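You operate a simulated robot arm through the tools that you are given. There is no shell and no other tool.

You are at the controls of a simulated robot arm. One attempt, no reset.

## Task
Get the lower shaft winding again.
Fine: shut the guard, latch the shaft, close the nip and set the clutch to LOWER, then press START once.

The check looks at the end state, three seconds after you hand in, the way a careful person would. Anything else that was tipped, shoved, dropped, spilled or broken makes it a failure.

## Robot
A 6-joint arm with a two-finger gripper, fixed in place. Base frame: the origin is on the floor under the middle of its stand, x ahead of it, y to its left, z up. Readings come in m, degrees, newtons and seconds.
With the tool pointing down near the work surface it reaches from about 0.1 to 0.94 m from the base axis. Its first joint turns from -166.0 to 166.0 degrees. Payload 3.43 kg.
Tool frame: the origin (TCP) lies between the finger pads and is the grasp point; the fingertips stand 0.02 m ahead of it; z points along the fingers, y is the line along which they close. The gripper opens to 0.19 m; its body begins 0.248 m behind the TCP.
Orientation is that of the tool frame in the base frame, as a unit quaternion [x, y, z, w]. With the fingers straight down and closing along the base's y, the tool's x points along the base's -x, its y along +y and its z along -z.

## Interface
- The arm moves only by the tool arm_command. Its argument "motion" is a list that holds one entry, the list of rows, each a list of 7 numbers: the opening, from 0 (shut) to 1 (fully open), then the shift along the tool's x, y, z in m, then the turn, a rotation vector about the tool's x, y, z in degrees. In form: [[[hand, dx, dy, dz, ax, ay, az], ...]]. A call has 1 to 20 rows; each row is the pose to reach, as a shift and turn from the pose commanded when the call began, along the tool's axes at that moment. A row lasts 0.2 s, in which the tool goes at most 0.05 m and 8.6 degrees; a call with a longer step from one row to the next is refused whole, and so is a gripper value outside its range. Where a pose cannot be reached the arm comes as near as it can. A force on the tool above 50 N (or 10 N above the force at the start of the call, whichever is more), or a blocked arm, ends the call early, and 0.2 s more pass. The fingers move at their own pace (about 0.153 m/s each) and stop on an object; they squeeze with about 27 N. The grip force told is the motor's: it shows also when the fingers shut on nothing. Time passes only in rows, and 0.2 s behind the last, so rows that repeat a pose let the fingers close. The reply holds the time, the measured pose of the TCP, the force on the tool along the base axes, the opening and the grip force, in the units named above and with some noise, with the torque about the TCP (base axes, N m) and any sound that the robot's microphone picked up.
- Cameras (640 x 400 px; columns grow to the right, rows downward): "scene" is fixed at [0.0497, -0.5012, 1.5577]; the picture's right is [0.31, 0.95, 0.00], its down [0.51, -0.17, -0.84] and it looks along [-0.80, 0.26, -0.54] (base axes); focal length 214 px, centre (320, 200). "wrist" rides on the gripper at [0.07, -0.008, -0.288] in the tool frame; the picture's right is [0.12, 0.99, 0.00], its down [-0.96, 0.12, -0.25] and it looks along [-0.25, 0.03, 0.97] (tool axes); focal length 261 px, centre (320, 200). There is no depth. A picture from a camera that has moved, and an enlarged one, comes with that camera's place and axes in the base frame and with its lens.
- snapshot(camera): a new picture of that camera. It takes no simulated time.
- lift_body(by): moves the trunk up (or, below 0, down) by that many m; the arm rides with it, the base frame stays. It gives what a move gives, with no picture.
- close_up(camera, box): a new picture of the part [left, top, right, bottom] of that camera's present view, enlarged. It takes no simulated time.
- hand_in(): hands the job in; it is judged then, once.

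Places have to be worked out from the pictures, the camera data and where the tool is seen. Open the gripper and draw the arm clear of the work before you hand the job in, unless the task says otherwise.

The tools are called after "Call:" by a JSON object that holds its "name" and its "arguments". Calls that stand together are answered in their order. arm_command: Moves the arm, as the interface text tells. Its arguments: {"type":"object","properties":{"motion":{"type":"array","items":{"type":"array","items":{"type":"array","items":{"type":"number"}}}}},"required":["motion"]} The other tools are called the same way: lift_body (by) moves the trunk up or down; snapshot (camera) takes a picture; close_up (camera, box) takes an enlarged picture of a part of a camera's view; hand_in () hands the job in.

At the start:

```text
time: 0.0
tool_pos: [0.2592, -0.5658, 1.5472]
orientation: [0.0, 1.0, 0.001, 0.0]
ft_force: [0.4, -0.4, 0.4]
ft_torque: [0.03, -0.01, -0.02]
grip_width: 0.19
grip_force: 0.0
trunk travel left (down, up): [-0.35, 0.09]
```

scene: 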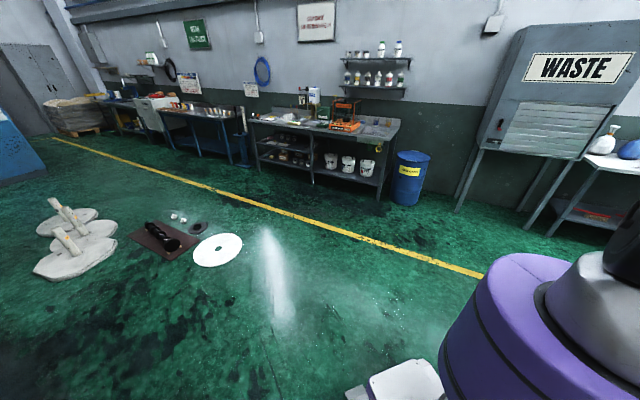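
wrist: 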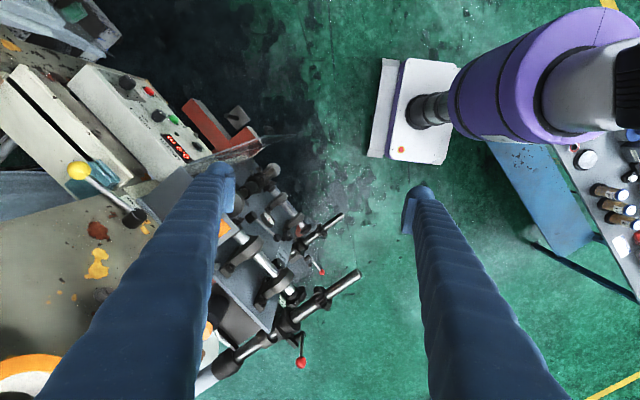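

I'll start by looking at both cameras closely to find the machine's parts.

Call:
{"name": "close_up", "arguments": {"camera": "wrist", "box": [0, 0, 320, 200]}}

Call:
{"name": "close_up", "arguments": {"camera": "wrist", "box": [120, 130, 440, 400]}}

Call:
{"name": "snapshot", "arguments": {"camera": "scene"}}

```text
2.00 times, centred on (160, 100) of wrist
camera zoom: at [0.1894, -0.5757, 1.8346], right [-0.12, 0.99, 0.0], down [0.96, 0.12, 0.25], along [0.25, 0.03, -0.97], focal length 521 px, centre (640, 400)
```

zoom: 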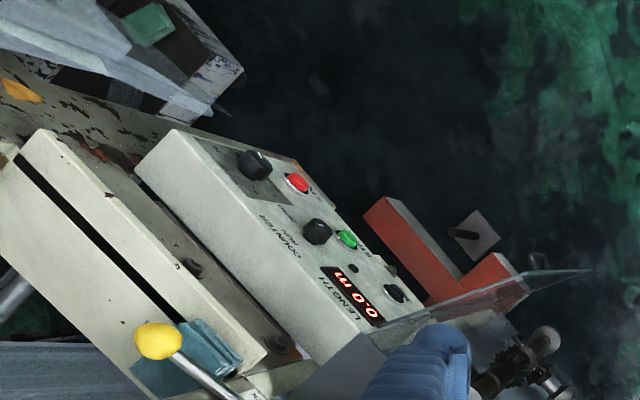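

```text
1.48 times, centred on (280, 265) of wrist
camera zoom: at [0.1894, -0.5757, 1.8346], right [-0.12, 0.99, 0.0], down [0.96, 0.12, 0.25], along [0.25, 0.03, -0.97], focal length 386 px, centre (379, 104)
```

zoom: 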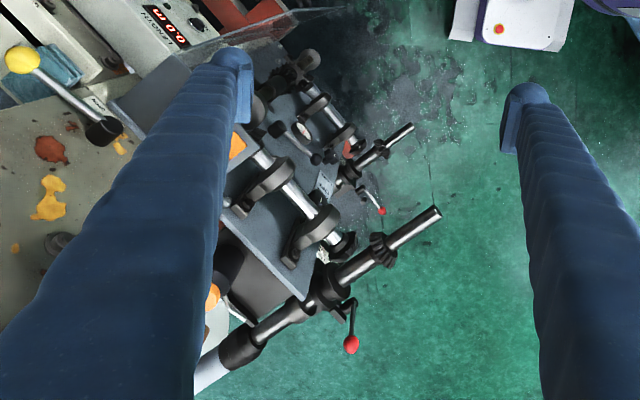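

```text
taken
```

scene: 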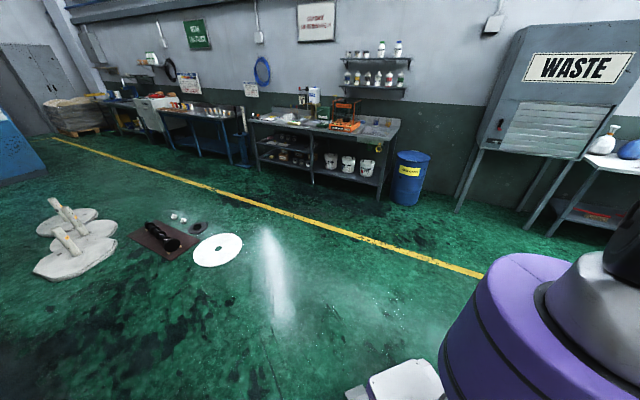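

The scene camera does not show the machine, which lies on the -y side in the wrist view. I'll back the tool off toward +y and tilt the wrist camera toward -y for an operator-like view.

Call:
{"name": "arm_command", "arguments": {"motion": [[[1, 0, 0.03, 0, 8, 0, 0], [1, 0, 0.06, 0, 16, 0, 0], [1, 0, 0.09, 0, 24, 0, 0], [1, 0, 0.12, 0, 32, 0, 0], [1, 0, 0.15, 0, 40, 0, 0]]]}}

Call:
{"name": "snapshot", "arguments": {"camera": "wrist"}}

```text
time: 1.2
tool_pos: [0.2653, -0.4504, 1.4647]
orientation: [-0.01, 0.959, -0.275, -0.074]
ft_force: [0.6, -1.6, -0.6]
ft_torque: [0.4, 0.06, -0.1]
grip_width: 0.1897
grip_force: 0.1
trunk travel left (down, up): [-0.35, 0.09]
stopped in row 5: the arm was blocked; the commanded pose is now the measured one
```

```text
taken
camera wrist: at [0.2355, -0.303, 1.7207], right [-0.18, 0.85, -0.5], down [0.98, 0.21, 0.0], along [0.11, -0.49, -0.86], focal length 261 px, centre (320, 200)
```

wrist: 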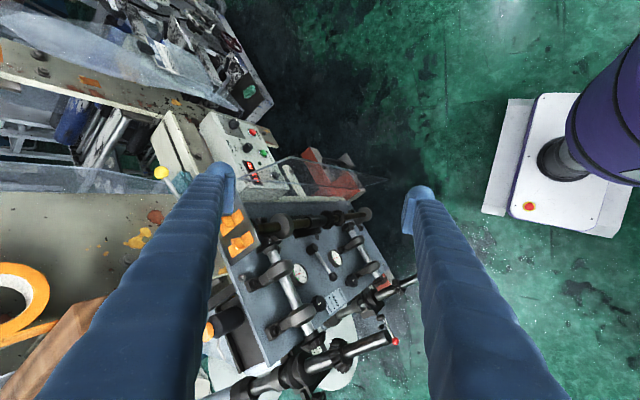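

The arm stopped at a joint limit, but the view is better. I'll enlarge the region around the shafts and the control panel.

Call:
{"name": "close_up", "arguments": {"camera": "wrist", "box": [200, 190, 440, 400]}}

Call:
{"name": "close_up", "arguments": {"camera": "wrist", "box": [100, 60, 400, 250]}}

```text
1.90 times, centred on (320, 295) of wrist
camera zoom: at [0.2355, -0.303, 1.7207], right [-0.18, 0.85, -0.5], down [0.98, 0.21, 0.0], along [0.11, -0.49, -0.86], focal length 496 px, centre (320, 19)
```

zoom: 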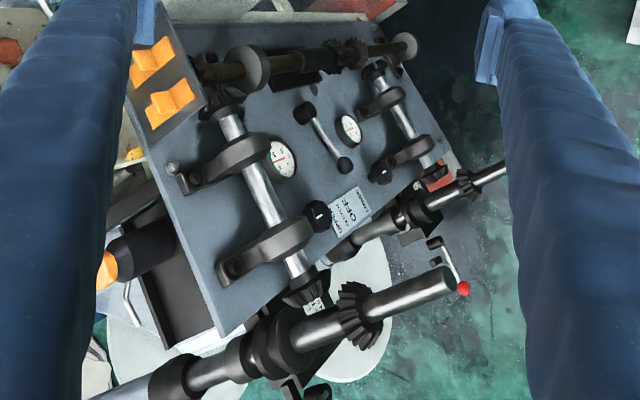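

```text
2.11 times, centred on (250, 155) of wrist
camera zoom: at [0.2355, -0.303, 1.7207], right [-0.18, 0.85, -0.5], down [0.98, 0.21, 0.0], along [0.11, -0.49, -0.86], focal length 549 px, centre (467, 295)
```

zoom: 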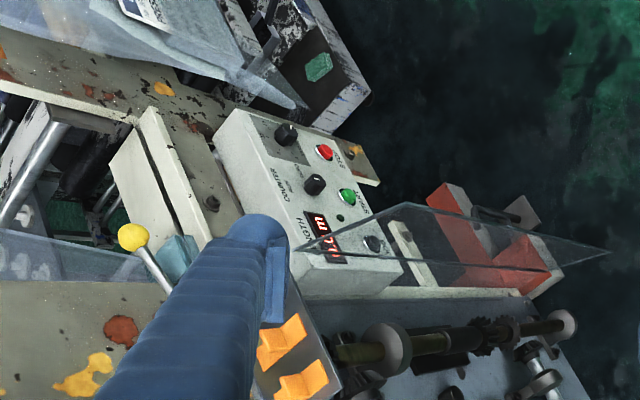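

I need an upright view of the gear panel, so I'll roll the wrist about the tool axis by about -90°.

Call:
{"name": "arm_command", "arguments": {"motion": [[[1, 0, 0, 0, 0, 0, -8], [1, 0, 0, 0, 0, 0, -16], [1, 0, 0, 0, 0, 0, -24], [1, 0, 0, 0, 0, 0, -32], [1, 0, 0, 0, 0, 0, -40], [1, 0, 0, 0, 0, 0, -48], [1, 0, 0, 0, 0, 0, -56], [1, 0, 0, 0, 0, 0, -64], [1, 0, 0, 0, 0, 0, -72], [1, 0, 0, 0, 0, 0, -80], [1, 0, 0, 0, 0, 0, -88], [1, 0, 0, 0, 0, 0, -96]]]}}

Call:
{"name": "snapshot", "arguments": {"camera": "wrist"}}

```text
time: 3.8
tool_pos: [0.2646, -0.4439, 1.4664]
orientation: [0.719, -0.633, 0.129, 0.256]
ft_force: [0.0, 0.7, 1.0]
ft_torque: [-0.02, 0.0, -0.02]
grip_width: 0.19
grip_force: 0.1
trunk travel left (down, up): [-0.35, 0.09]
```

```text
taken
camera wrist: at [0.3238, -0.35, 1.7413], right [-0.95, -0.17, 0.26], down [-0.24, 0.94, -0.26], along [-0.2, -0.31, -0.93], focal length 261 px, centre (320, 200)
```

wrist: 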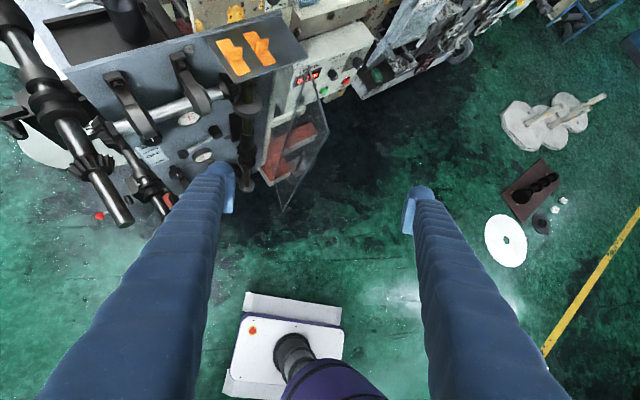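

Now the machine is in the upper left of an upright view. I'll tilt the camera up and to the left to face the gear panel.

Call:
{"name": "arm_command", "arguments": {"motion": [[[1, -0.02, 0, 0, 5, 6, 0], [1, -0.04, 0, 0, 10, 12, 0], [1, -0.06, 0, 0, 15, 18, 0], [1, -0.08, 0, 0, 20, 24, 0], [1, -0.1, 0, 0, 25, 30, 0], [1, -0.1, 0, 0, 30, 36, 0]]]}}

Call:
{"name": "snapshot", "arguments": {"camera": "wrist"}}

```text
time: 4.5
tool_pos: [0.2663, -0.4132, 1.3649]
orientation: [0.752, -0.578, 0.173, 0.265]
ft_force: [0.1, -0.2, 0.4]
ft_torque: [0.03, 0.02, -0.03]
grip_width: 0.19
grip_force: 0.1
out of reach, approached as far as the arm can: row 3
trunk travel left (down, up): [-0.35, 0.09]
stopped in row 3: the arm was blocked; the commanded pose is now the measured one
```

```text
taken
camera wrist: at [0.307, -0.2939, 1.6336], right [-0.92, -0.28, 0.27], down [-0.36, 0.87, -0.33], along [-0.14, -0.4, -0.91], focal length 261 px, centre (320, 200)
```

wrist: 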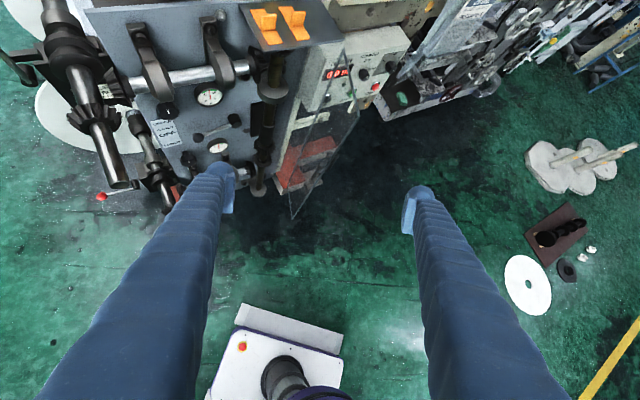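

The arm hit its reach limit up there. I'll zoom in on this view before moving lower.

Call:
{"name": "close_up", "arguments": {"camera": "wrist", "box": [60, 0, 240, 220]}}

Call:
{"name": "close_up", "arguments": {"camera": "wrist", "box": [200, 0, 420, 220]}}

```text
1.82 times, centred on (150, 110) of wrist
camera zoom: at [0.307, -0.2939, 1.6336], right [-0.92, -0.28, 0.27], down [-0.36, 0.87, -0.33], along [-0.14, -0.4, -0.91], focal length 474 px, centre (629, 364)
```

zoom: 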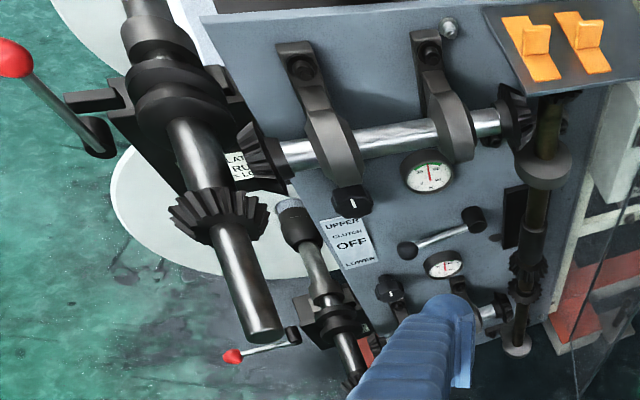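

```text
1.82 times, centred on (310, 110) of wrist
camera zoom: at [0.307, -0.2939, 1.6336], right [-0.92, -0.28, 0.27], down [-0.36, 0.87, -0.33], along [-0.14, -0.4, -0.91], focal length 474 px, centre (338, 364)
```

zoom: 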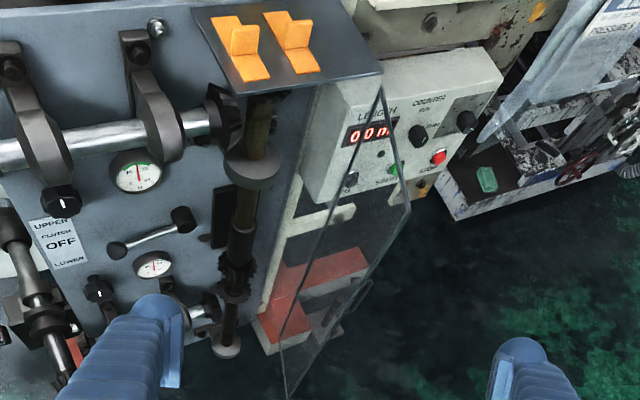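

Triangulating across the views, the gear panel is a vertical plane about 0.89 m from the base axis. Its normal toward me is about (-0.81, 0.59), and the clutch lever knob is near (0.58, -0.64, 0.94). I'll lower the tool and point it horizontally at the panel for an operator view.

Call:
{"name": "arm_command", "arguments": {"motion": [[[1, -0.0124, -0.0015, 0.0178, 4.47, 5.61, -1.03], [1, -0.0248, -0.003, 0.0356, 8.94, 11.22, -2.06], [1, -0.0372, -0.0045, 0.0534, 13.41, 16.83, -3.09], [1, -0.0496, -0.006, 0.0712, 17.88, 22.44, -4.12], [1, -0.062, -0.0075, 0.089, 22.35, 28.05, -5.15], [1, -0.0744, -0.009, 0.1068, 26.82, 33.66, -6.18], [1, -0.0868, -0.0105, 0.1246, 31.29, 39.27, -7.21], [1, -0.0992, -0.012, 0.1424, 35.76, 44.88, -8.24], [1, -0.1116, -0.0135, 0.1602, 40.23, 50.49, -9.27]]]}}

Call:
{"name": "snapshot", "arguments": {"camera": "wrist"}}

```text
time: 6.7
tool_pos: [0.5533, -0.5849, 1.4788]
orientation: [0.633, -0.339, 0.617, 0.322]
ft_force: [0.8, 1.6, -0.2]
ft_torque: [0.02, 0.01, -0.26]
grip_width: 0.1901
grip_force: 0.1
out of reach, approached as far as the arm can: row 1, 2, 3, 4, 5, 6, 7, 8, 9
trunk travel left (down, up): [-0.35, 0.09]
stopped in row 9: the arm was blocked; the commanded pose is now the measured one
```

```text
taken
camera wrist: at [0.3994, -0.3448, 1.5594], right [-0.82, -0.56, 0.11], down [-0.24, 0.17, -0.95], along [0.52, -0.81, -0.28], focal length 261 px, centre (320, 200)
```

wrist: 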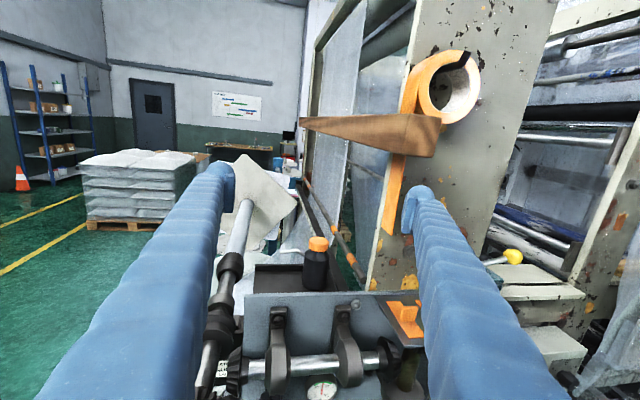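

The arm swung outward to reach that orientation, and it is now level above the panel with no contact force. I'll retreat along the tool axis and step down to view the panel front.

Call:
{"name": "arm_command", "arguments": {"motion": [[[1, 0, 0, -0.03, 0, 0, 0], [1, 0, 0, -0.06, 0, 0, 0], [1, 0, 0, -0.09, 0, 0, 0], [1, -0.02, 0, -0.12, 0, 0, 0], [1, -0.05, 0, -0.14, 0, 0, 0], [1, -0.08, 0, -0.16, 0, 0, 0]]]}}

Call:
{"name": "snapshot", "arguments": {"camera": "wrist"}}

```text
time: 8.1
tool_pos: [0.5915, -0.5313, 1.4768]
orientation: [0.634, -0.342, 0.614, 0.322]
ft_force: [1.0, -0.2, -0.5]
ft_torque: [0.0, 0.02, -0.07]
grip_width: 0.1903
grip_force: 0.1
out of reach, approached as far as the arm can: row 1, 2, 3, 4, 5, 6
trunk travel left (down, up): [-0.35, 0.09]
```

```text
taken
camera wrist: at [0.4382, -0.292, 1.5582], right [-0.82, -0.56, 0.11], down [-0.25, 0.18, -0.95], along [0.51, -0.81, -0.28], focal length 261 px, centre (320, 200)
```

wrist: 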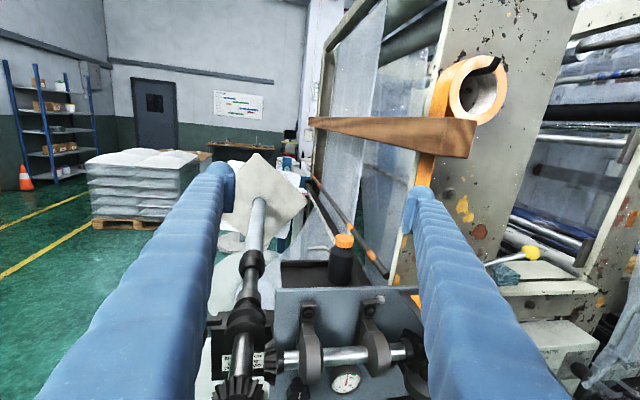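

The level tool can't retreat further here, which looks like a wrist limit. I'll pitch the tool down about 40° while pulling back, to find a more comfortable configuration.

Call:
{"name": "arm_command", "arguments": {"motion": [[[1, 0, 0, -0.02, 0, -6, 0], [1, 0, 0, -0.05, 0, -12, 0], [1, 0, 0, -0.08, 0, -18, 0], [1, 0, 0, -0.11, 0, -24, 0], [1, 0, 0, -0.14, 0, -30, 0], [1, 0, 0, -0.17, 0, -36, 0], [1, 0, 0, -0.2, 0, -42, 0]]]}}

Call:
{"name": "snapshot", "arguments": {"camera": "wrist"}}

```text
time: 9.9
tool_pos: [0.4929, -0.3638, 1.447]
orientation: [0.833, -0.417, 0.314, 0.182]
ft_force: [0.6, -0.3, -0.6]
ft_torque: [0.06, 0.1, -0.04]
grip_width: 0.19
grip_force: 0.1
trunk travel left (down, up): [-0.35, 0.09]
stopped in row 7: the arm was blocked; the commanded pose is now the measured one
```

```text
taken
camera wrist: at [0.4244, -0.2375, 1.7063], right [-0.75, -0.65, 0.12], down [-0.62, 0.63, -0.46], along [0.22, -0.42, -0.88], focal length 261 px, centre (320, 200)
```

wrist: 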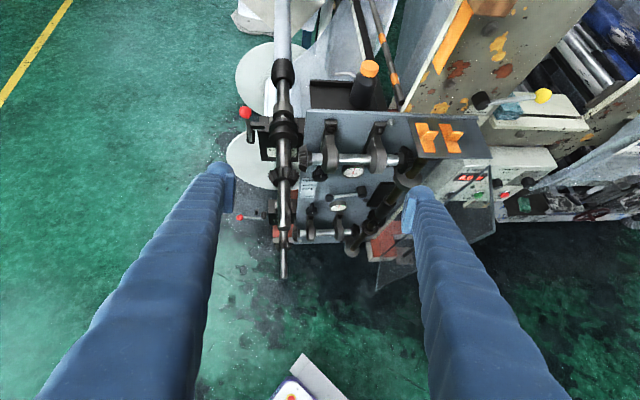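

This is a good overall view of the front of the machine. I'll enlarge the shafts, the panel and the guard area.

Call:
{"name": "close_up", "arguments": {"camera": "wrist", "box": [220, 90, 420, 290]}}

Call:
{"name": "close_up", "arguments": {"camera": "wrist", "box": [380, 60, 640, 260]}}

```text
2.00 times, centred on (320, 190) of wrist
camera zoom: at [0.4244, -0.2375, 1.7063], right [-0.75, -0.65, 0.12], down [-0.62, 0.63, -0.46], along [0.22, -0.42, -0.88], focal length 521 px, centre (320, 220)
```

zoom: 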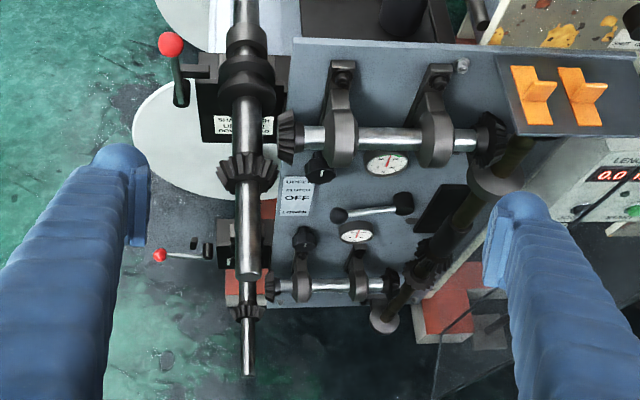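

```text
2.00 times, centred on (510, 160) of wrist
camera zoom: at [0.4244, -0.2375, 1.7063], right [-0.75, -0.65, 0.12], down [-0.62, 0.63, -0.46], along [0.22, -0.42, -0.88], focal length 521 px, centre (-60, 280)
```

zoom: 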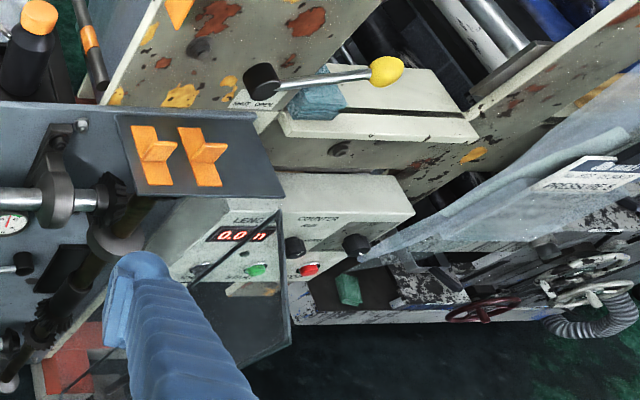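

I can make out labels near the shaft latch, the clutch and the yellow-ball lever. I'll zoom in further on each.

Call:
{"name": "close_up", "arguments": {"camera": "wrist", "box": [465, 75, 570, 135]}}

Call:
{"name": "close_up", "arguments": {"camera": "wrist", "box": [230, 95, 310, 165]}}

Call:
{"name": "close_up", "arguments": {"camera": "wrist", "box": [295, 165, 375, 245]}}

Call:
{"name": "close_up", "arguments": {"camera": "wrist", "box": [440, 150, 580, 240]}}

Call:
{"name": "close_up", "arguments": {"camera": "wrist", "box": [230, 190, 310, 290]}}

```text
6.10 times, centred on (518, 105) of wrist
camera zoom: at [0.4244, -0.2375, 1.7063], right [-0.75, -0.65, 0.12], down [-0.62, 0.63, -0.46], along [0.22, -0.42, -0.88], focal length 1589 px, centre (-884, 779)
```

zoom: 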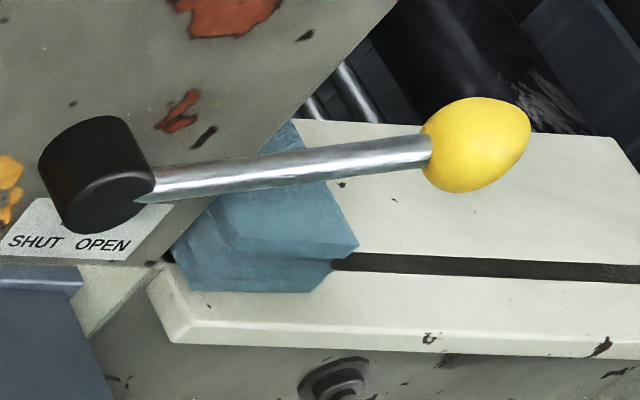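

```text
5.71 times, centred on (270, 130) of wrist
camera zoom: at [0.4244, -0.2375, 1.7063], right [-0.75, -0.65, 0.12], down [-0.62, 0.63, -0.46], along [0.22, -0.42, -0.88], focal length 1489 px, centre (606, 600)
```

zoom: 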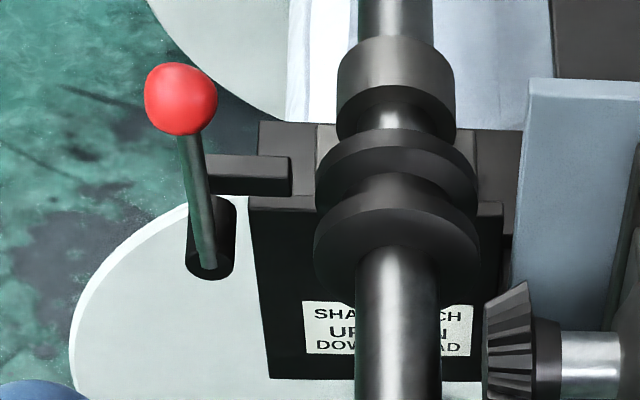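

```text
5.00 times, centred on (335, 205) of wrist
camera zoom: at [0.4244, -0.2375, 1.7063], right [-0.75, -0.65, 0.12], down [-0.62, 0.63, -0.46], along [0.22, -0.42, -0.88], focal length 1303 px, centre (245, 175)
```

zoom: 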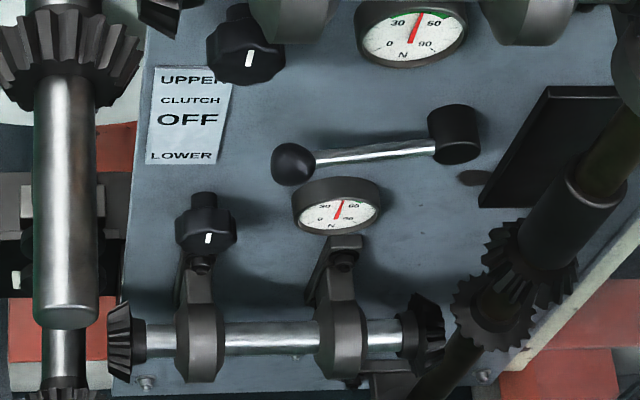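

```text
4.44 times, centred on (510, 195) of wrist
camera zoom: at [0.4244, -0.2375, 1.7063], right [-0.75, -0.65, 0.12], down [-0.62, 0.63, -0.46], along [0.22, -0.42, -0.88], focal length 1158 px, centre (-524, 222)
```

zoom: 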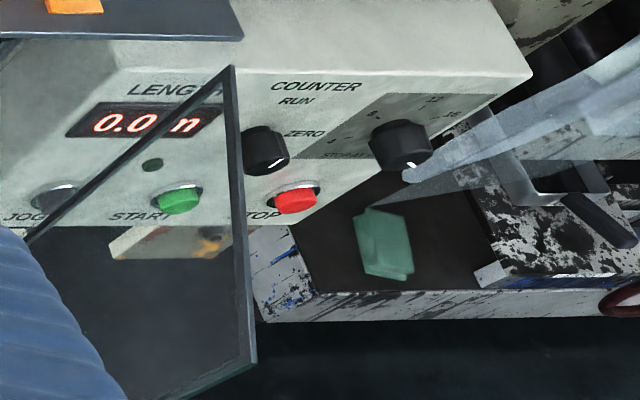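

```text
4.00 times, centred on (270, 240) of wrist
camera zoom: at [0.4244, -0.2375, 1.7063], right [-0.75, -0.65, 0.12], down [-0.62, 0.63, -0.46], along [0.22, -0.42, -0.88], focal length 1043 px, centre (520, 40)
```

zoom: 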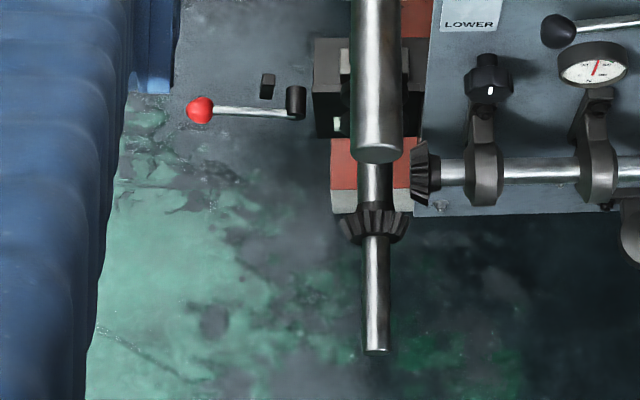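

Labels are readable now. SHAFT LATCH is UP for run and DOWN for load, and the lower latch lever is not up. The CLUTCH plate reads UPPER/OFF/LOWER, and the yellow-ball NIP lever is on the OPEN side, with SHUT to the left. The upper shaft tip is near (0.59, -0.41, 1.10), so I'll retreat before lowering the trunk for a level view.

Call:
{"name": "arm_command", "arguments": {"motion": [[[1, -0.0214, 0.0089, -0.0191, 0, 0, 0], [1, -0.0428, 0.0178, -0.0382, 0, 0, 0], [1, -0.0641, 0.0267, -0.0572, 0, 0, 0], [1, -0.0855, 0.0356, -0.0763, 0, 0, 0]]]}}

Call:
{"name": "snapshot", "arguments": {"camera": "wrist"}}

```text
time: 10.9
tool_pos: [0.4032, -0.2963, 1.4407]
orientation: [0.836, -0.419, 0.303, 0.187]
ft_force: [-0.4, -0.3, 0.5]
ft_torque: [-0.03, 0.0, -0.02]
grip_width: 0.1901
grip_force: 0.1
trunk travel left (down, up): [-0.35, 0.09]
```

```text
taken
camera wrist: at [0.3418, -0.1704, 1.7021], right [-0.75, -0.65, 0.14], down [-0.63, 0.64, -0.45], along [0.2, -0.42, -0.88], focal length 261 px, centre (320, 200)
```

wrist: 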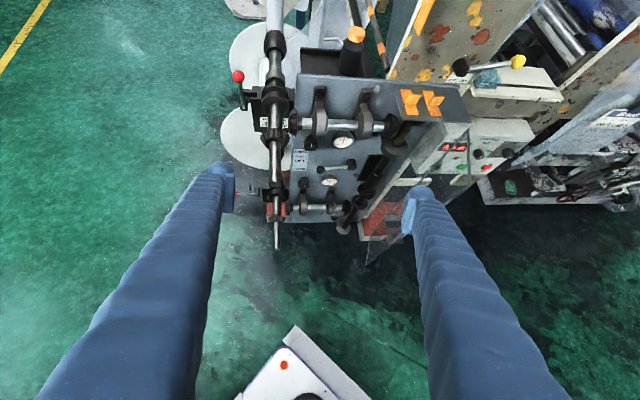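

The path below is clear, with the TCP about 0.2 m short of the shaft tip. I'll lower the trunk in two stages to bring the camera closer to panel height.

Call:
{"name": "lift_body", "arguments": {"by": -0.2}}

Call:
{"name": "snapshot", "arguments": {"camera": "wrist"}}

```text
time: 13.0
tool_pos: [0.4013, -0.2961, 1.2467]
orientation: [0.833, -0.419, 0.31, 0.185]
ft_force: [0.6, 0.4, -0.1]
ft_torque: [0.01, 0.0, 0.0]
grip_width: 0.1901
grip_force: 0.0
trunk travel left (down, up): [-0.15, 0.29]
```

```text
taken
camera wrist: at [0.3363, -0.1683, 1.507], right [-0.75, -0.65, 0.13], down [-0.62, 0.63, -0.46], along [0.21, -0.42, -0.88], focal length 261 px, centre (320, 200)
```

wrist: 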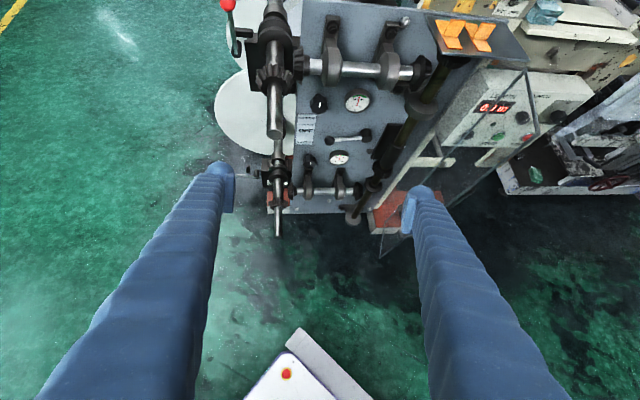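

The trunk move kept everything clear. I'll pitch the tool up in small steps to look at the panel more head-on.

Call:
{"name": "arm_command", "arguments": {"motion": [[[1, 0, 0, 0, 0, 6, 0], [1, 0, 0, 0, 0, 12, 0], [1, 0, 0, 0, 0, 18, 0], [1, 0, 0, 0, 0, 24, 0]]]}}

Call:
{"name": "snapshot", "arguments": {"camera": "wrist"}}

```text
time: 14.0
tool_pos: [0.4473, -0.288, 1.3382]
orientation: [0.75, -0.38, 0.472, 0.266]
ft_force: [0.9, -0.9, -0.5]
ft_torque: [-0.04, 0.06, -0.15]
grip_width: 0.1897
grip_force: 0.1
out of reach, approached as far as the arm can: row 2, 3, 4
trunk travel left (down, up): [-0.15, 0.29]
```

```text
taken
camera wrist: at [0.3267, -0.0882, 1.5216], right [-0.78, -0.6, 0.15], down [-0.48, 0.43, -0.77], along [0.4, -0.67, -0.62], focal length 261 px, centre (320, 200)
```

wrist: 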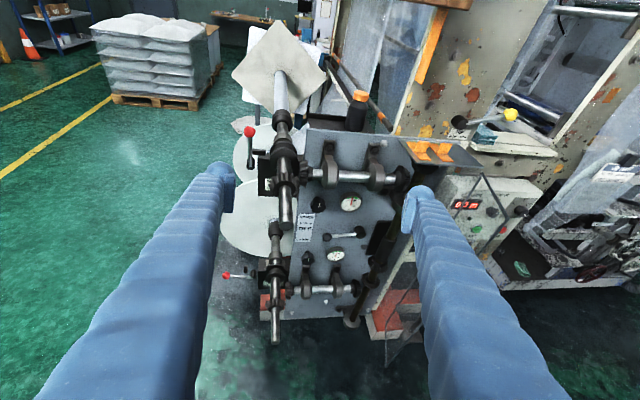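

This is an excellent overview. I'll take close-ups to read states and measure positions.

Call:
{"name": "close_up", "arguments": {"camera": "wrist", "box": [210, 100, 410, 240]}}

Call:
{"name": "close_up", "arguments": {"camera": "wrist", "box": [210, 210, 410, 350]}}

Call:
{"name": "close_up", "arguments": {"camera": "wrist", "box": [400, 90, 580, 220]}}

Call:
{"name": "close_up", "arguments": {"camera": "wrist", "box": [340, 180, 560, 380]}}

```text
2.86 times, centred on (310, 170) of wrist
camera zoom: at [0.3267, -0.0882, 1.5216], right [-0.78, -0.6, 0.15], down [-0.48, 0.43, -0.77], along [0.4, -0.67, -0.62], focal length 745 px, centre (349, 286)
```

zoom: 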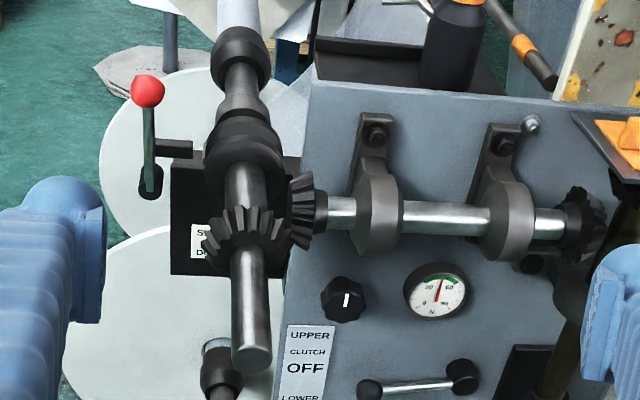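

```text
2.86 times, centred on (310, 280) of wrist
camera zoom: at [0.3267, -0.0882, 1.5216], right [-0.78, -0.6, 0.15], down [-0.48, 0.43, -0.77], along [0.4, -0.67, -0.62], focal length 745 px, centre (349, -29)
```

zoom: 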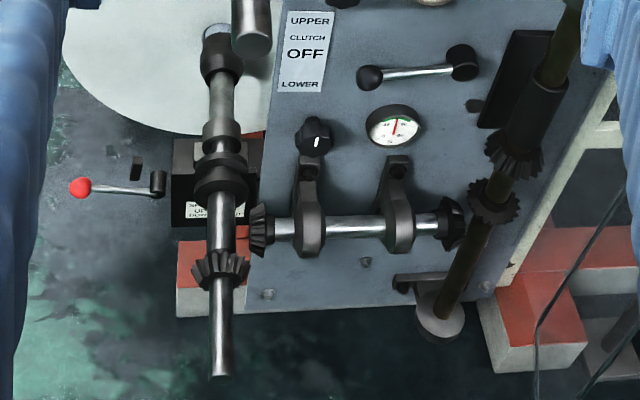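

```text
3.08 times, centred on (490, 155) of wrist
camera zoom: at [0.3267, -0.0882, 1.5216], right [-0.78, -0.6, 0.15], down [-0.48, 0.43, -0.77], along [0.4, -0.67, -0.62], focal length 802 px, centre (-203, 338)
```

zoom: 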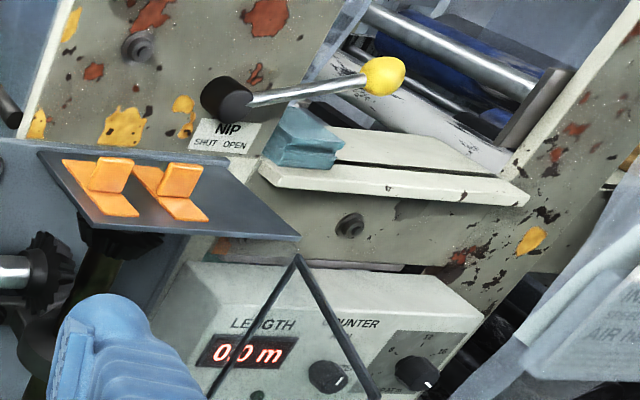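

```text
2.00 times, centred on (450, 280) of wrist
camera zoom: at [0.3267, -0.0882, 1.5216], right [-0.78, -0.6, 0.15], down [-0.48, 0.43, -0.77], along [0.4, -0.67, -0.62], focal length 521 px, centre (60, 40)
```

zoom: 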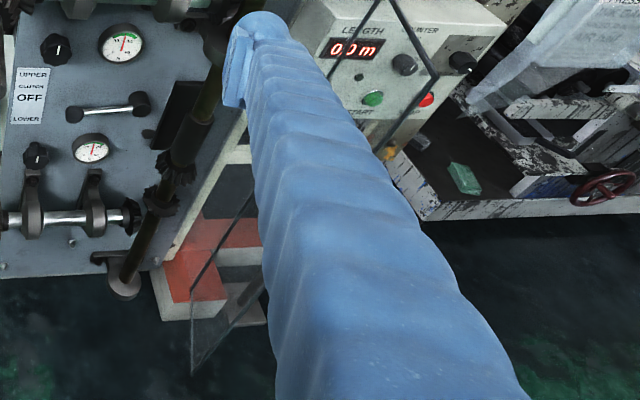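

I'll check the scene camera for the arm's own configuration, since it shows the shoulder, and take a sharper look at the guard and latch.

Call:
{"name": "snapshot", "arguments": {"camera": "scene"}}

Call:
{"name": "close_up", "arguments": {"camera": "wrist", "box": [215, 250, 295, 310]}}

Call:
{"name": "close_up", "arguments": {"camera": "wrist", "box": [215, 115, 295, 215]}}

```text
taken
```

scene: 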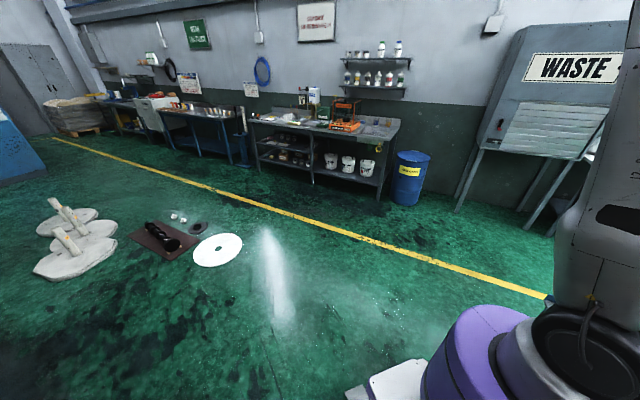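

```text
6.67 times, centred on (255, 280) of wrist
camera zoom: at [0.3267, -0.0882, 1.5216], right [-0.78, -0.6, 0.15], down [-0.48, 0.43, -0.77], along [0.4, -0.67, -0.62], focal length 1738 px, centre (753, -333)
```

zoom: 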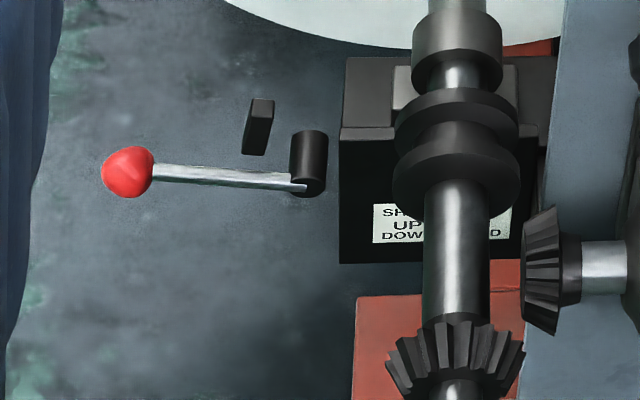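

```text
4.00 times, centred on (255, 165) of wrist
camera zoom: at [0.3267, -0.0882, 1.5216], right [-0.78, -0.6, 0.15], down [-0.48, 0.43, -0.77], along [0.4, -0.67, -0.62], focal length 1043 px, centre (580, 340)
```

zoom: 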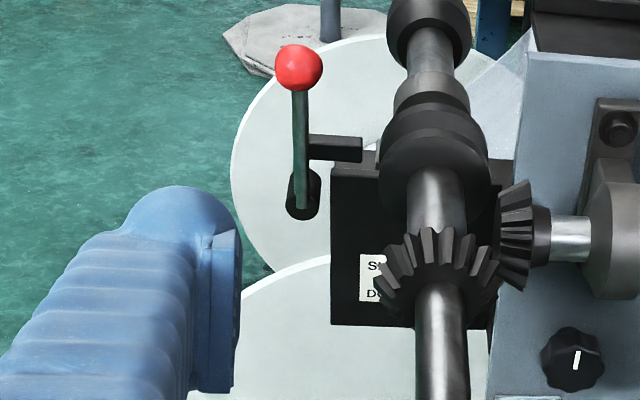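

I now have a consistent model. The panel plane faces (-0.71, 0.71). The guard is a vertical plate of about 0.19 × 0.87 m with its hinge edge near (0.30, -0.86) and its free edge near (0.21, -0.69), top at z≈1.21. I'll move to the right of the guard's free edge, staying well in front of the machine, with the tool pitched down.

Call:
{"name": "arm_command", "arguments": {"motion": [[[1, -0.0117, 0.0351, 0.0079, 0, -2, 0], [1, -0.0235, 0.0703, 0.0159, 0, -4, 0], [1, -0.0352, 0.1054, 0.0238, 0, -6, 0], [1, -0.0469, 0.1405, 0.0317, 0, -8, 0], [1, -0.0587, 0.1757, 0.0397, 0, -10, 0], [1, -0.0704, 0.2108, 0.0476, 0, -12, 0], [1, -0.0821, 0.2459, 0.0555, 0, -14, 0], [1, -0.0939, 0.2811, 0.0635, 0, -16, 0], [1, -0.1056, 0.3162, 0.0714, 0, -18, 0], [1, -0.1173, 0.3513, 0.0793, 0, -20, 0], [1, -0.1291, 0.3865, 0.0873, 0, -22, 0], [1, -0.1408, 0.4216, 0.0952, 0, -24, 0], [1, -0.1525, 0.4567, 0.1031, 0, -26, 0]]]}}

Call:
{"name": "snapshot", "arguments": {"camera": "wrist"}}

```text
time: 15.1
tool_pos: [0.4998, -0.2368, 1.2624]
orientation: [0.869, -0.235, 0.413, 0.136]
ft_force: [-0.1, 0.4, -1.5]
ft_torque: [0.01, -0.03, 0.06]
grip_width: 0.1901
grip_force: 0.1
out of reach, approached as far as the arm can: row 1, 2, 3, 4, 5
trunk travel left (down, up): [-0.15, 0.29]
stopped in row 5: the arm was blocked; the commanded pose is now the measured one
```

```text
taken
camera wrist: at [0.3543, -0.1271, 1.4957], right [-0.45, -0.88, 0.14], down [-0.75, 0.29, -0.59], along [0.49, -0.37, -0.79], focal length 261 px, centre (320, 200)
```

wrist: 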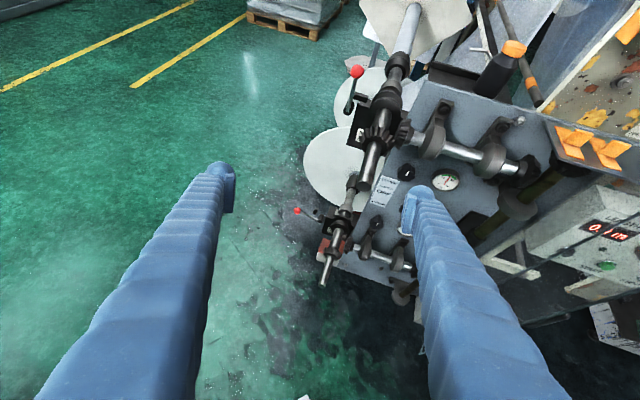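

The arm slid the wrong way because the wrist was too close to the shoulder limit. I'll first pitch the tool to point straight down, which is a comfortable pose, and then swing around.

Call:
{"name": "arm_command", "arguments": {"motion": [[[1, 0, 0, 0, 0, -7.6, 0], [1, 0, 0, 0, 0, -15.2, 0], [1, 0, 0, 0, 0, -22.8, 0], [1, 0, 0, 0, 0, -30.4, 0], [1, 0, 0, 0, 0, -38, 0]]]}}

```text
time: 16.3
tool_pos: [0.4954, -0.2448, 1.2543]
orientation: [0.955, -0.274, 0.102, 0.052]
ft_force: [2.6, -1.7, -0.9]
ft_torque: [0.23, 0.54, -0.07]
grip_width: 0.1901
grip_force: 0.1
trunk travel left (down, up): [-0.15, 0.29]
```

The tool is now nearly vertical. I'll swing to the right, in front of the machine, to about (0.03, -0.62, 1.2) while yawing toward it.

Call:
{"name": "arm_command", "arguments": {"motion": [[[1, -0.0147, 0.0402, 0.0024, 0, 0, 2], [1, -0.0293, 0.0804, 0.0048, 0, 0, 4], [1, -0.044, 0.1206, 0.0072, 0, 0, 6], [1, -0.0586, 0.1608, 0.0096, 0, 0, 8], [1, -0.0733, 0.201, 0.012, 0, 0, 10], [1, -0.088, 0.2412, 0.0144, 0, 0, 12], [1, -0.1026, 0.2814, 0.0168, 0, 0, 14], [1, -0.1173, 0.3217, 0.0191, 0, 0, 16], [1, -0.1319, 0.3619, 0.0215, 0, 0, 18], [1, -0.1466, 0.4021, 0.0239, 0, 0, 20], [1, -0.1612, 0.4423, 0.0263, 0, 0, 22], [1, -0.1759, 0.4825, 0.0287, 0, 0, 24], [1, -0.1906, 0.5227, 0.0311, 0, 0, 26], [1, -0.2052, 0.5629, 0.0335, 0, 0, 28]]]}}

Call:
{"name": "snapshot", "arguments": {"camera": "wrist"}}

```text
time: 19.3
tool_pos: [0.1885, -0.5657, 1.1366]
orientation: [0.819, -0.555, 0.065, 0.132]
ft_force: [-0.2, -0.9, -0.5]
ft_torque: [0.09, 0.06, -0.01]
grip_width: 0.1903
grip_force: 0.1
out of reach, approached as far as the arm can: row 1, 2, 3, 4, 5, 6, 7, 8, 9, 10, 11, 12, 13, 14
trunk travel left (down, up): [-0.15, 0.29]
```

```text
taken
camera wrist: at [0.2345, -0.544, 1.4294], right [-0.87, -0.45, 0.17], down [-0.46, 0.89, 0.01], along [-0.16, -0.07, -0.98], focal length 261 px, centre (320, 200)
```

wrist: 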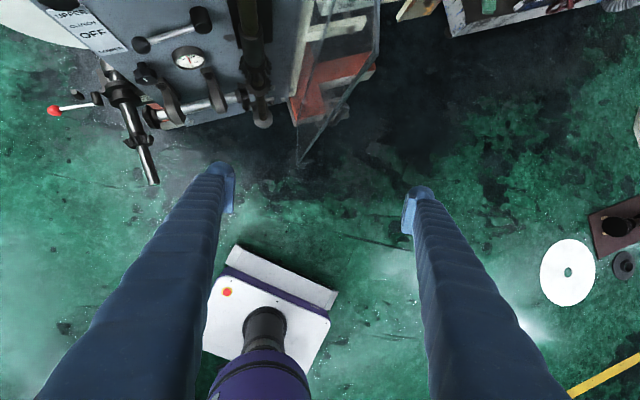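

It looks like the last wrist joint limits how far the tool's x axis can lead the base angle. I'll yaw the tool clockwise first, shut the fingers, and then move to the right of the guard's free edge.

Call:
{"name": "arm_command", "arguments": {"motion": [[[0, 0, 0, 0, 0, 0, 8], [0, 0, 0.02, 0, 0, 0, 16], [0, 0.01, 0.05, 0.02, 0, 0, 24], [0, 0.025, 0.085, 0.045, 0, 0, 26], [0, 0.042, 0.12, 0.07, 0, 0, 28], [0, 0.0583, 0.154, 0.0982, 0, 0, 28]]]}}

Call:
{"name": "snapshot", "arguments": {"camera": "wrist"}}

```text
time: 20.7
tool_pos: [0.0558, -0.6979, 1.0841]
orientation: [-0.661, 0.736, -0.096, -0.112]
ft_force: [0.2, 0.7, 0.1]
ft_torque: [-0.04, -0.03, 0.01]
grip_width: 0.0001
grip_force: 27.1
trunk travel left (down, up): [-0.15, 0.29]
```

```text
taken
camera wrist: at [0.0688, -0.6833, 1.3799], right [-1.0, -0.01, 0.04], down [-0.01, 1.0, -0.04], along [-0.04, -0.04, -1.0], focal length 261 px, centre (320, 200)
```

wrist: 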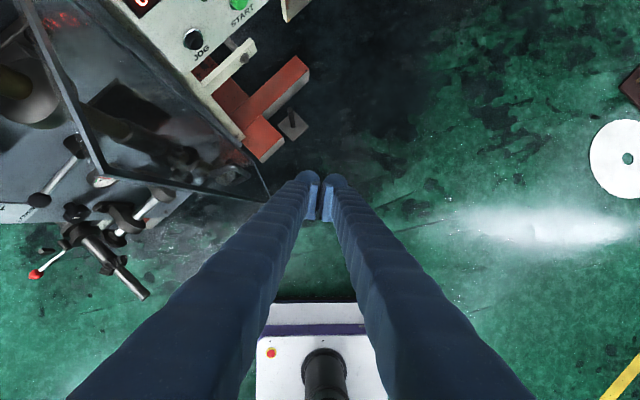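

I'm outside (to the right of) the guard's free edge, which I see near (0.21, -0.70). With the fingers shut, I'll move alongside the guard's outer face at (0.165, -0.79, 1.08).

Call:
{"name": "arm_command", "arguments": {"motion": [[[0, 0.0191, -0.0296, 0.0056, 0, 0, 0], [0, 0.0383, -0.0592, 0.0113, 0, 0, 0], [0, 0.0574, -0.0888, 0.0169, 0, 0, 0], [0, 0.0765, -0.1184, 0.0225, 0, 0, 0]]]}}

Call:
{"name": "snapshot", "arguments": {"camera": "wrist"}}

```text
time: 21.7
tool_pos: [0.166, -0.788, 1.0832]
orientation: [-0.66, 0.736, -0.095, -0.112]
ft_force: [0.4, 0.2, -0.2]
ft_torque: [-0.02, 0.01, 0.01]
grip_width: 0.0
grip_force: 26.9
trunk travel left (down, up): [-0.15, 0.29]
```

```text
taken
camera wrist: at [0.1777, -0.7729, 1.3792], right [-1.0, -0.01, 0.04], down [-0.01, 1.0, -0.04], along [-0.04, -0.04, -1.0], focal length 261 px, centre (320, 200)
```

wrist: 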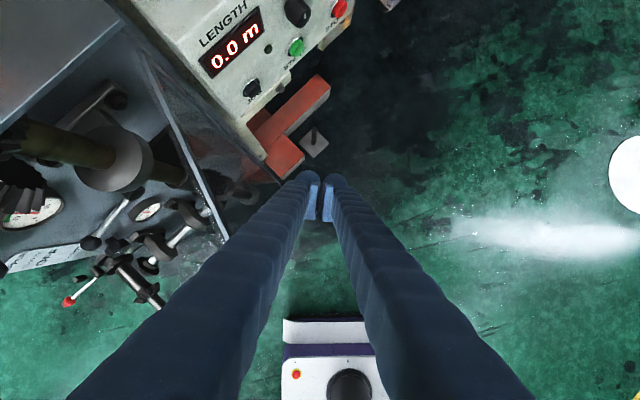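

I'll zoom to see exactly where the guard edge lies relative to the fingertips.

Call:
{"name": "close_up", "arguments": {"camera": "wrist", "box": [100, 20, 360, 260]}}

```text
1.67 times, centred on (230, 140) of wrist
camera zoom: at [0.1777, -0.7729, 1.3792], right [-1.0, -0.01, 0.04], down [-0.01, 1.0, -0.04], along [-0.04, -0.04, -1.0], focal length 434 px, centre (470, 300)
```

zoom: 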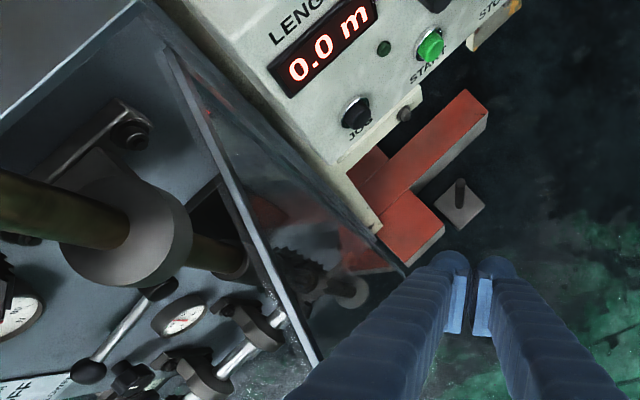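

The guard's top edge runs from about (0.29, -0.87) at the hinge to (0.21, -0.706) at the free edge, and the fingers are about 4 cm outside it. I'll push it along its closing arc in small steps and check halfway.

Call:
{"name": "arm_command", "arguments": {"motion": [[[0, -0.0158, -0.0224, -0.005, 0, 0, 0], [0, -0.03, -0.0426, -0.0094, 0, 0, 0], [0, -0.0425, -0.059, -0.0133, 0, 0, 0], [0, -0.0513, -0.0751, -0.0162, 0, 0, 0], [0, -0.0574, -0.0901, -0.0181, 0, 0, 0], [0, -0.062, -0.1081, -0.0196, 0, 0, 0], [0, -0.0642, -0.1242, -0.0204, 0, 0, 0]]]}}

Call:
{"name": "snapshot", "arguments": {"camera": "wrist"}}

```text
time: 23.3
tool_pos: [0.2951, -0.7331, 1.0829]
orientation: [-0.661, 0.735, -0.095, -0.112]
ft_force: [0.2, -0.3, 0.0]
ft_torque: [-0.02, 0.0, 0.03]
grip_width: 0.0
grip_force: 26.8
trunk travel left (down, up): [-0.15, 0.29]
```

```text
taken
camera wrist: at [0.3065, -0.719, 1.378], right [-1.0, -0.01, 0.04], down [-0.01, 1.0, -0.04], along [-0.04, -0.04, -1.0], focal length 261 px, centre (320, 200)
```

wrist: 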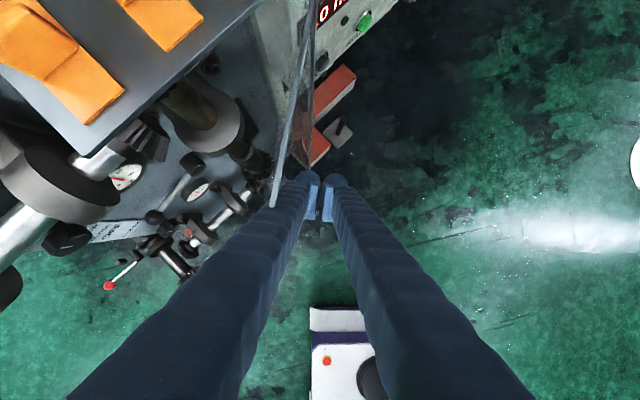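

The guard follows the push with almost no force and is now about half closed, pivoting about (0.30, -0.90). I'll continue along the arc.

Call:
{"name": "arm_command", "arguments": {"motion": [[[0, -0.0025, -0.0156, -0.0009, 0, 0, 0], [0, -0.0021, -0.03, -0.0008, 0, 0, 0], [0, -0.0012, -0.045, -0.0007, 0, 0, 0], [0, 0.0016, -0.0596, 0.0001, 0, 0, 0], [0, 0.0049, -0.0736, 0.001, 0, 0, 0], [0, 0.0098, -0.0877, 0.0024, 0, 0, 0]]]}}

Call:
{"name": "snapshot", "arguments": {"camera": "wrist"}}

```text
time: 24.7
tool_pos: [0.3792, -0.7541, 1.083]
orientation: [-0.661, 0.736, -0.095, -0.112]
ft_force: [-0.5, 0.1, 0.4]
ft_torque: [-0.01, 0.01, 0.02]
grip_width: 0.0002
grip_force: 26.7
trunk travel left (down, up): [-0.15, 0.29]
```

```text
taken
camera wrist: at [0.3923, -0.7388, 1.3787], right [-1.0, -0.01, 0.04], down [-0.01, 1.0, -0.04], along [-0.04, -0.04, -1.0], focal length 261 px, centre (320, 200)
```

wrist: 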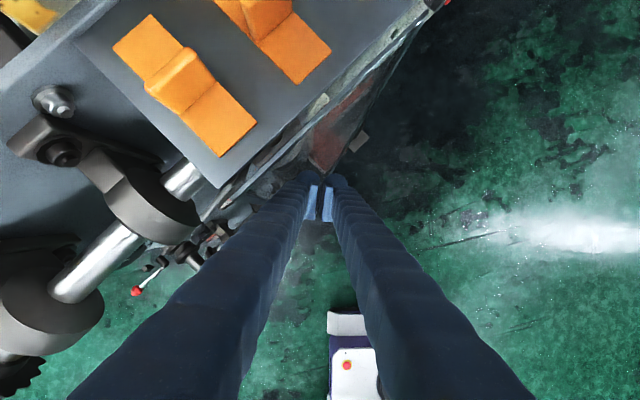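

The guard is now nearly parallel to the shelf's front edge. A close-up will show the remaining gap.

Call:
{"name": "close_up", "arguments": {"camera": "wrist", "box": [190, 0, 450, 240]}}

```text
1.67 times, centred on (320, 120) of wrist
camera zoom: at [0.3923, -0.7388, 1.3787], right [-1.0, -0.01, 0.04], down [-0.01, 1.0, -0.04], along [-0.04, -0.04, -1.0], focal length 434 px, centre (320, 333)
```

zoom: 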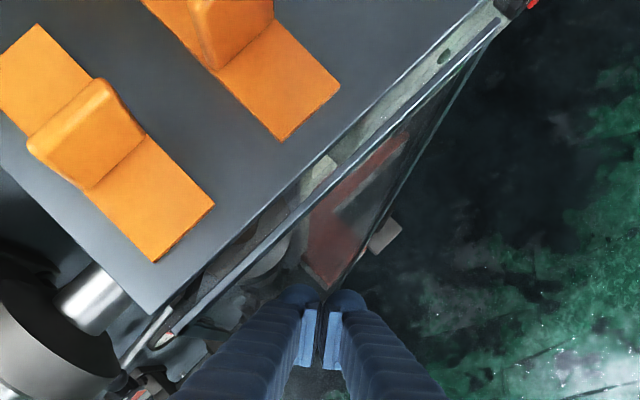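

The guard is about 1 cm from parallel contact with the shelf's front edge. I'll push gently toward the panel in 5 mm steps until resistance shows.

Call:
{"name": "arm_command", "arguments": {"motion": [[[0, 0.003, -0.0039, 0.0009, 0, 0, 0], [0, 0.006, -0.0077, 0.0018, 0, 0, 0], [0, 0.009, -0.0116, 0.0027, 0, 0, 0], [0, 0.012, -0.0154, 0.0036, 0, 0, 0]]]}}

Call:
{"name": "close_up", "arguments": {"camera": "wrist", "box": [190, 0, 450, 240]}}

```text
time: 25.7
tool_pos: [0.3851, -0.7597, 1.081]
orientation: [-0.661, 0.737, -0.088, -0.112]
ft_force: [-14.5, 12.3, 3.7]
ft_torque: [-0.08, -0.04, 0.08]
grip_width: 0.0001
grip_force: 26.8
trunk travel left (down, up): [-0.15, 0.29]
stopped in row 4: the force on the tool passed its limit at 56 N (the readings are from after the stop); the commanded pose is now the measured one
```

```text
1.67 times, centred on (320, 120) of wrist
camera zoom: at [0.4001, -0.7491, 1.3769], right [-1.0, 0.0, 0.05], down [0.0, 1.0, -0.03], along [-0.05, -0.03, -1.0], focal length 434 px, centre (320, 333)
```

zoom: 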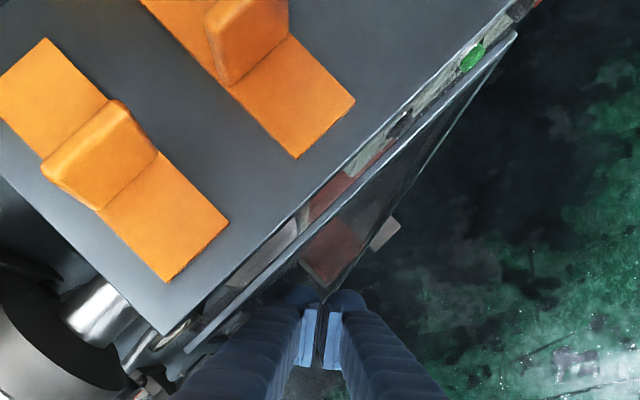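

The guard reached its stop with a reaction force along the panel normal, and it lies parallel to the shelf edge. I'll back straight off and confirm it stays shut.

Call:
{"name": "arm_command", "arguments": {"motion": [[[0, -0.009, 0.0117, -0.0027, 0, 0, 0], [0, -0.0271, 0.0351, -0.008, 0, 0, 0], [0, -0.0482, 0.0625, -0.0142, 0, 0, 0], [0, -0.069, 0.0897, -0.0204, 0, 0, 0], [0, -0.09, 0.117, -0.0265, 0, 0, 0]]]}}

Call:
{"name": "snapshot", "arguments": {"camera": "wrist"}}

```text
time: 26.9
tool_pos: [0.2825, -0.656, 1.0835]
orientation: [-0.661, 0.737, -0.09, -0.111]
ft_force: [-0.2, -1.2, 0.1]
ft_torque: [-0.01, -0.02, -0.01]
grip_width: 0.0
grip_force: 26.7
trunk travel left (down, up): [-0.15, 0.29]
```

```text
taken
camera wrist: at [0.2972, -0.6442, 1.3787], right [-1.0, 0.0, 0.05], down [-0.01, 1.0, -0.03], along [-0.05, -0.03, -1.0], focal length 261 px, centre (320, 200)
```

wrist: 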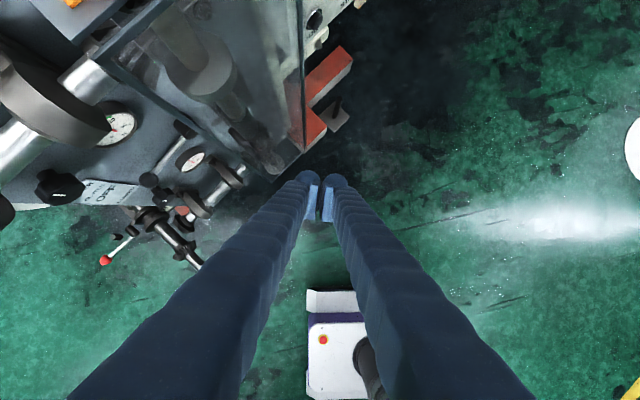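

I'll zoom in on the guard to confirm it stayed closed.

Call:
{"name": "close_up", "arguments": {"camera": "wrist", "box": [60, 0, 340, 200]}}

```text
2.00 times, centred on (200, 100) of wrist
camera zoom: at [0.2972, -0.6442, 1.3787], right [-1.0, 0.0, 0.05], down [-0.01, 1.0, -0.03], along [-0.05, -0.03, -1.0], focal length 521 px, centre (560, 400)
```

zoom: 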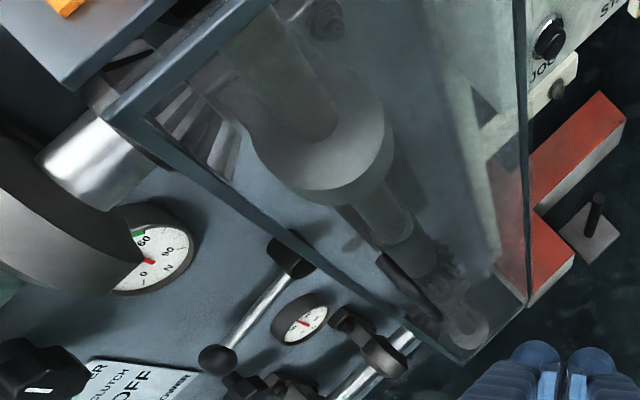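

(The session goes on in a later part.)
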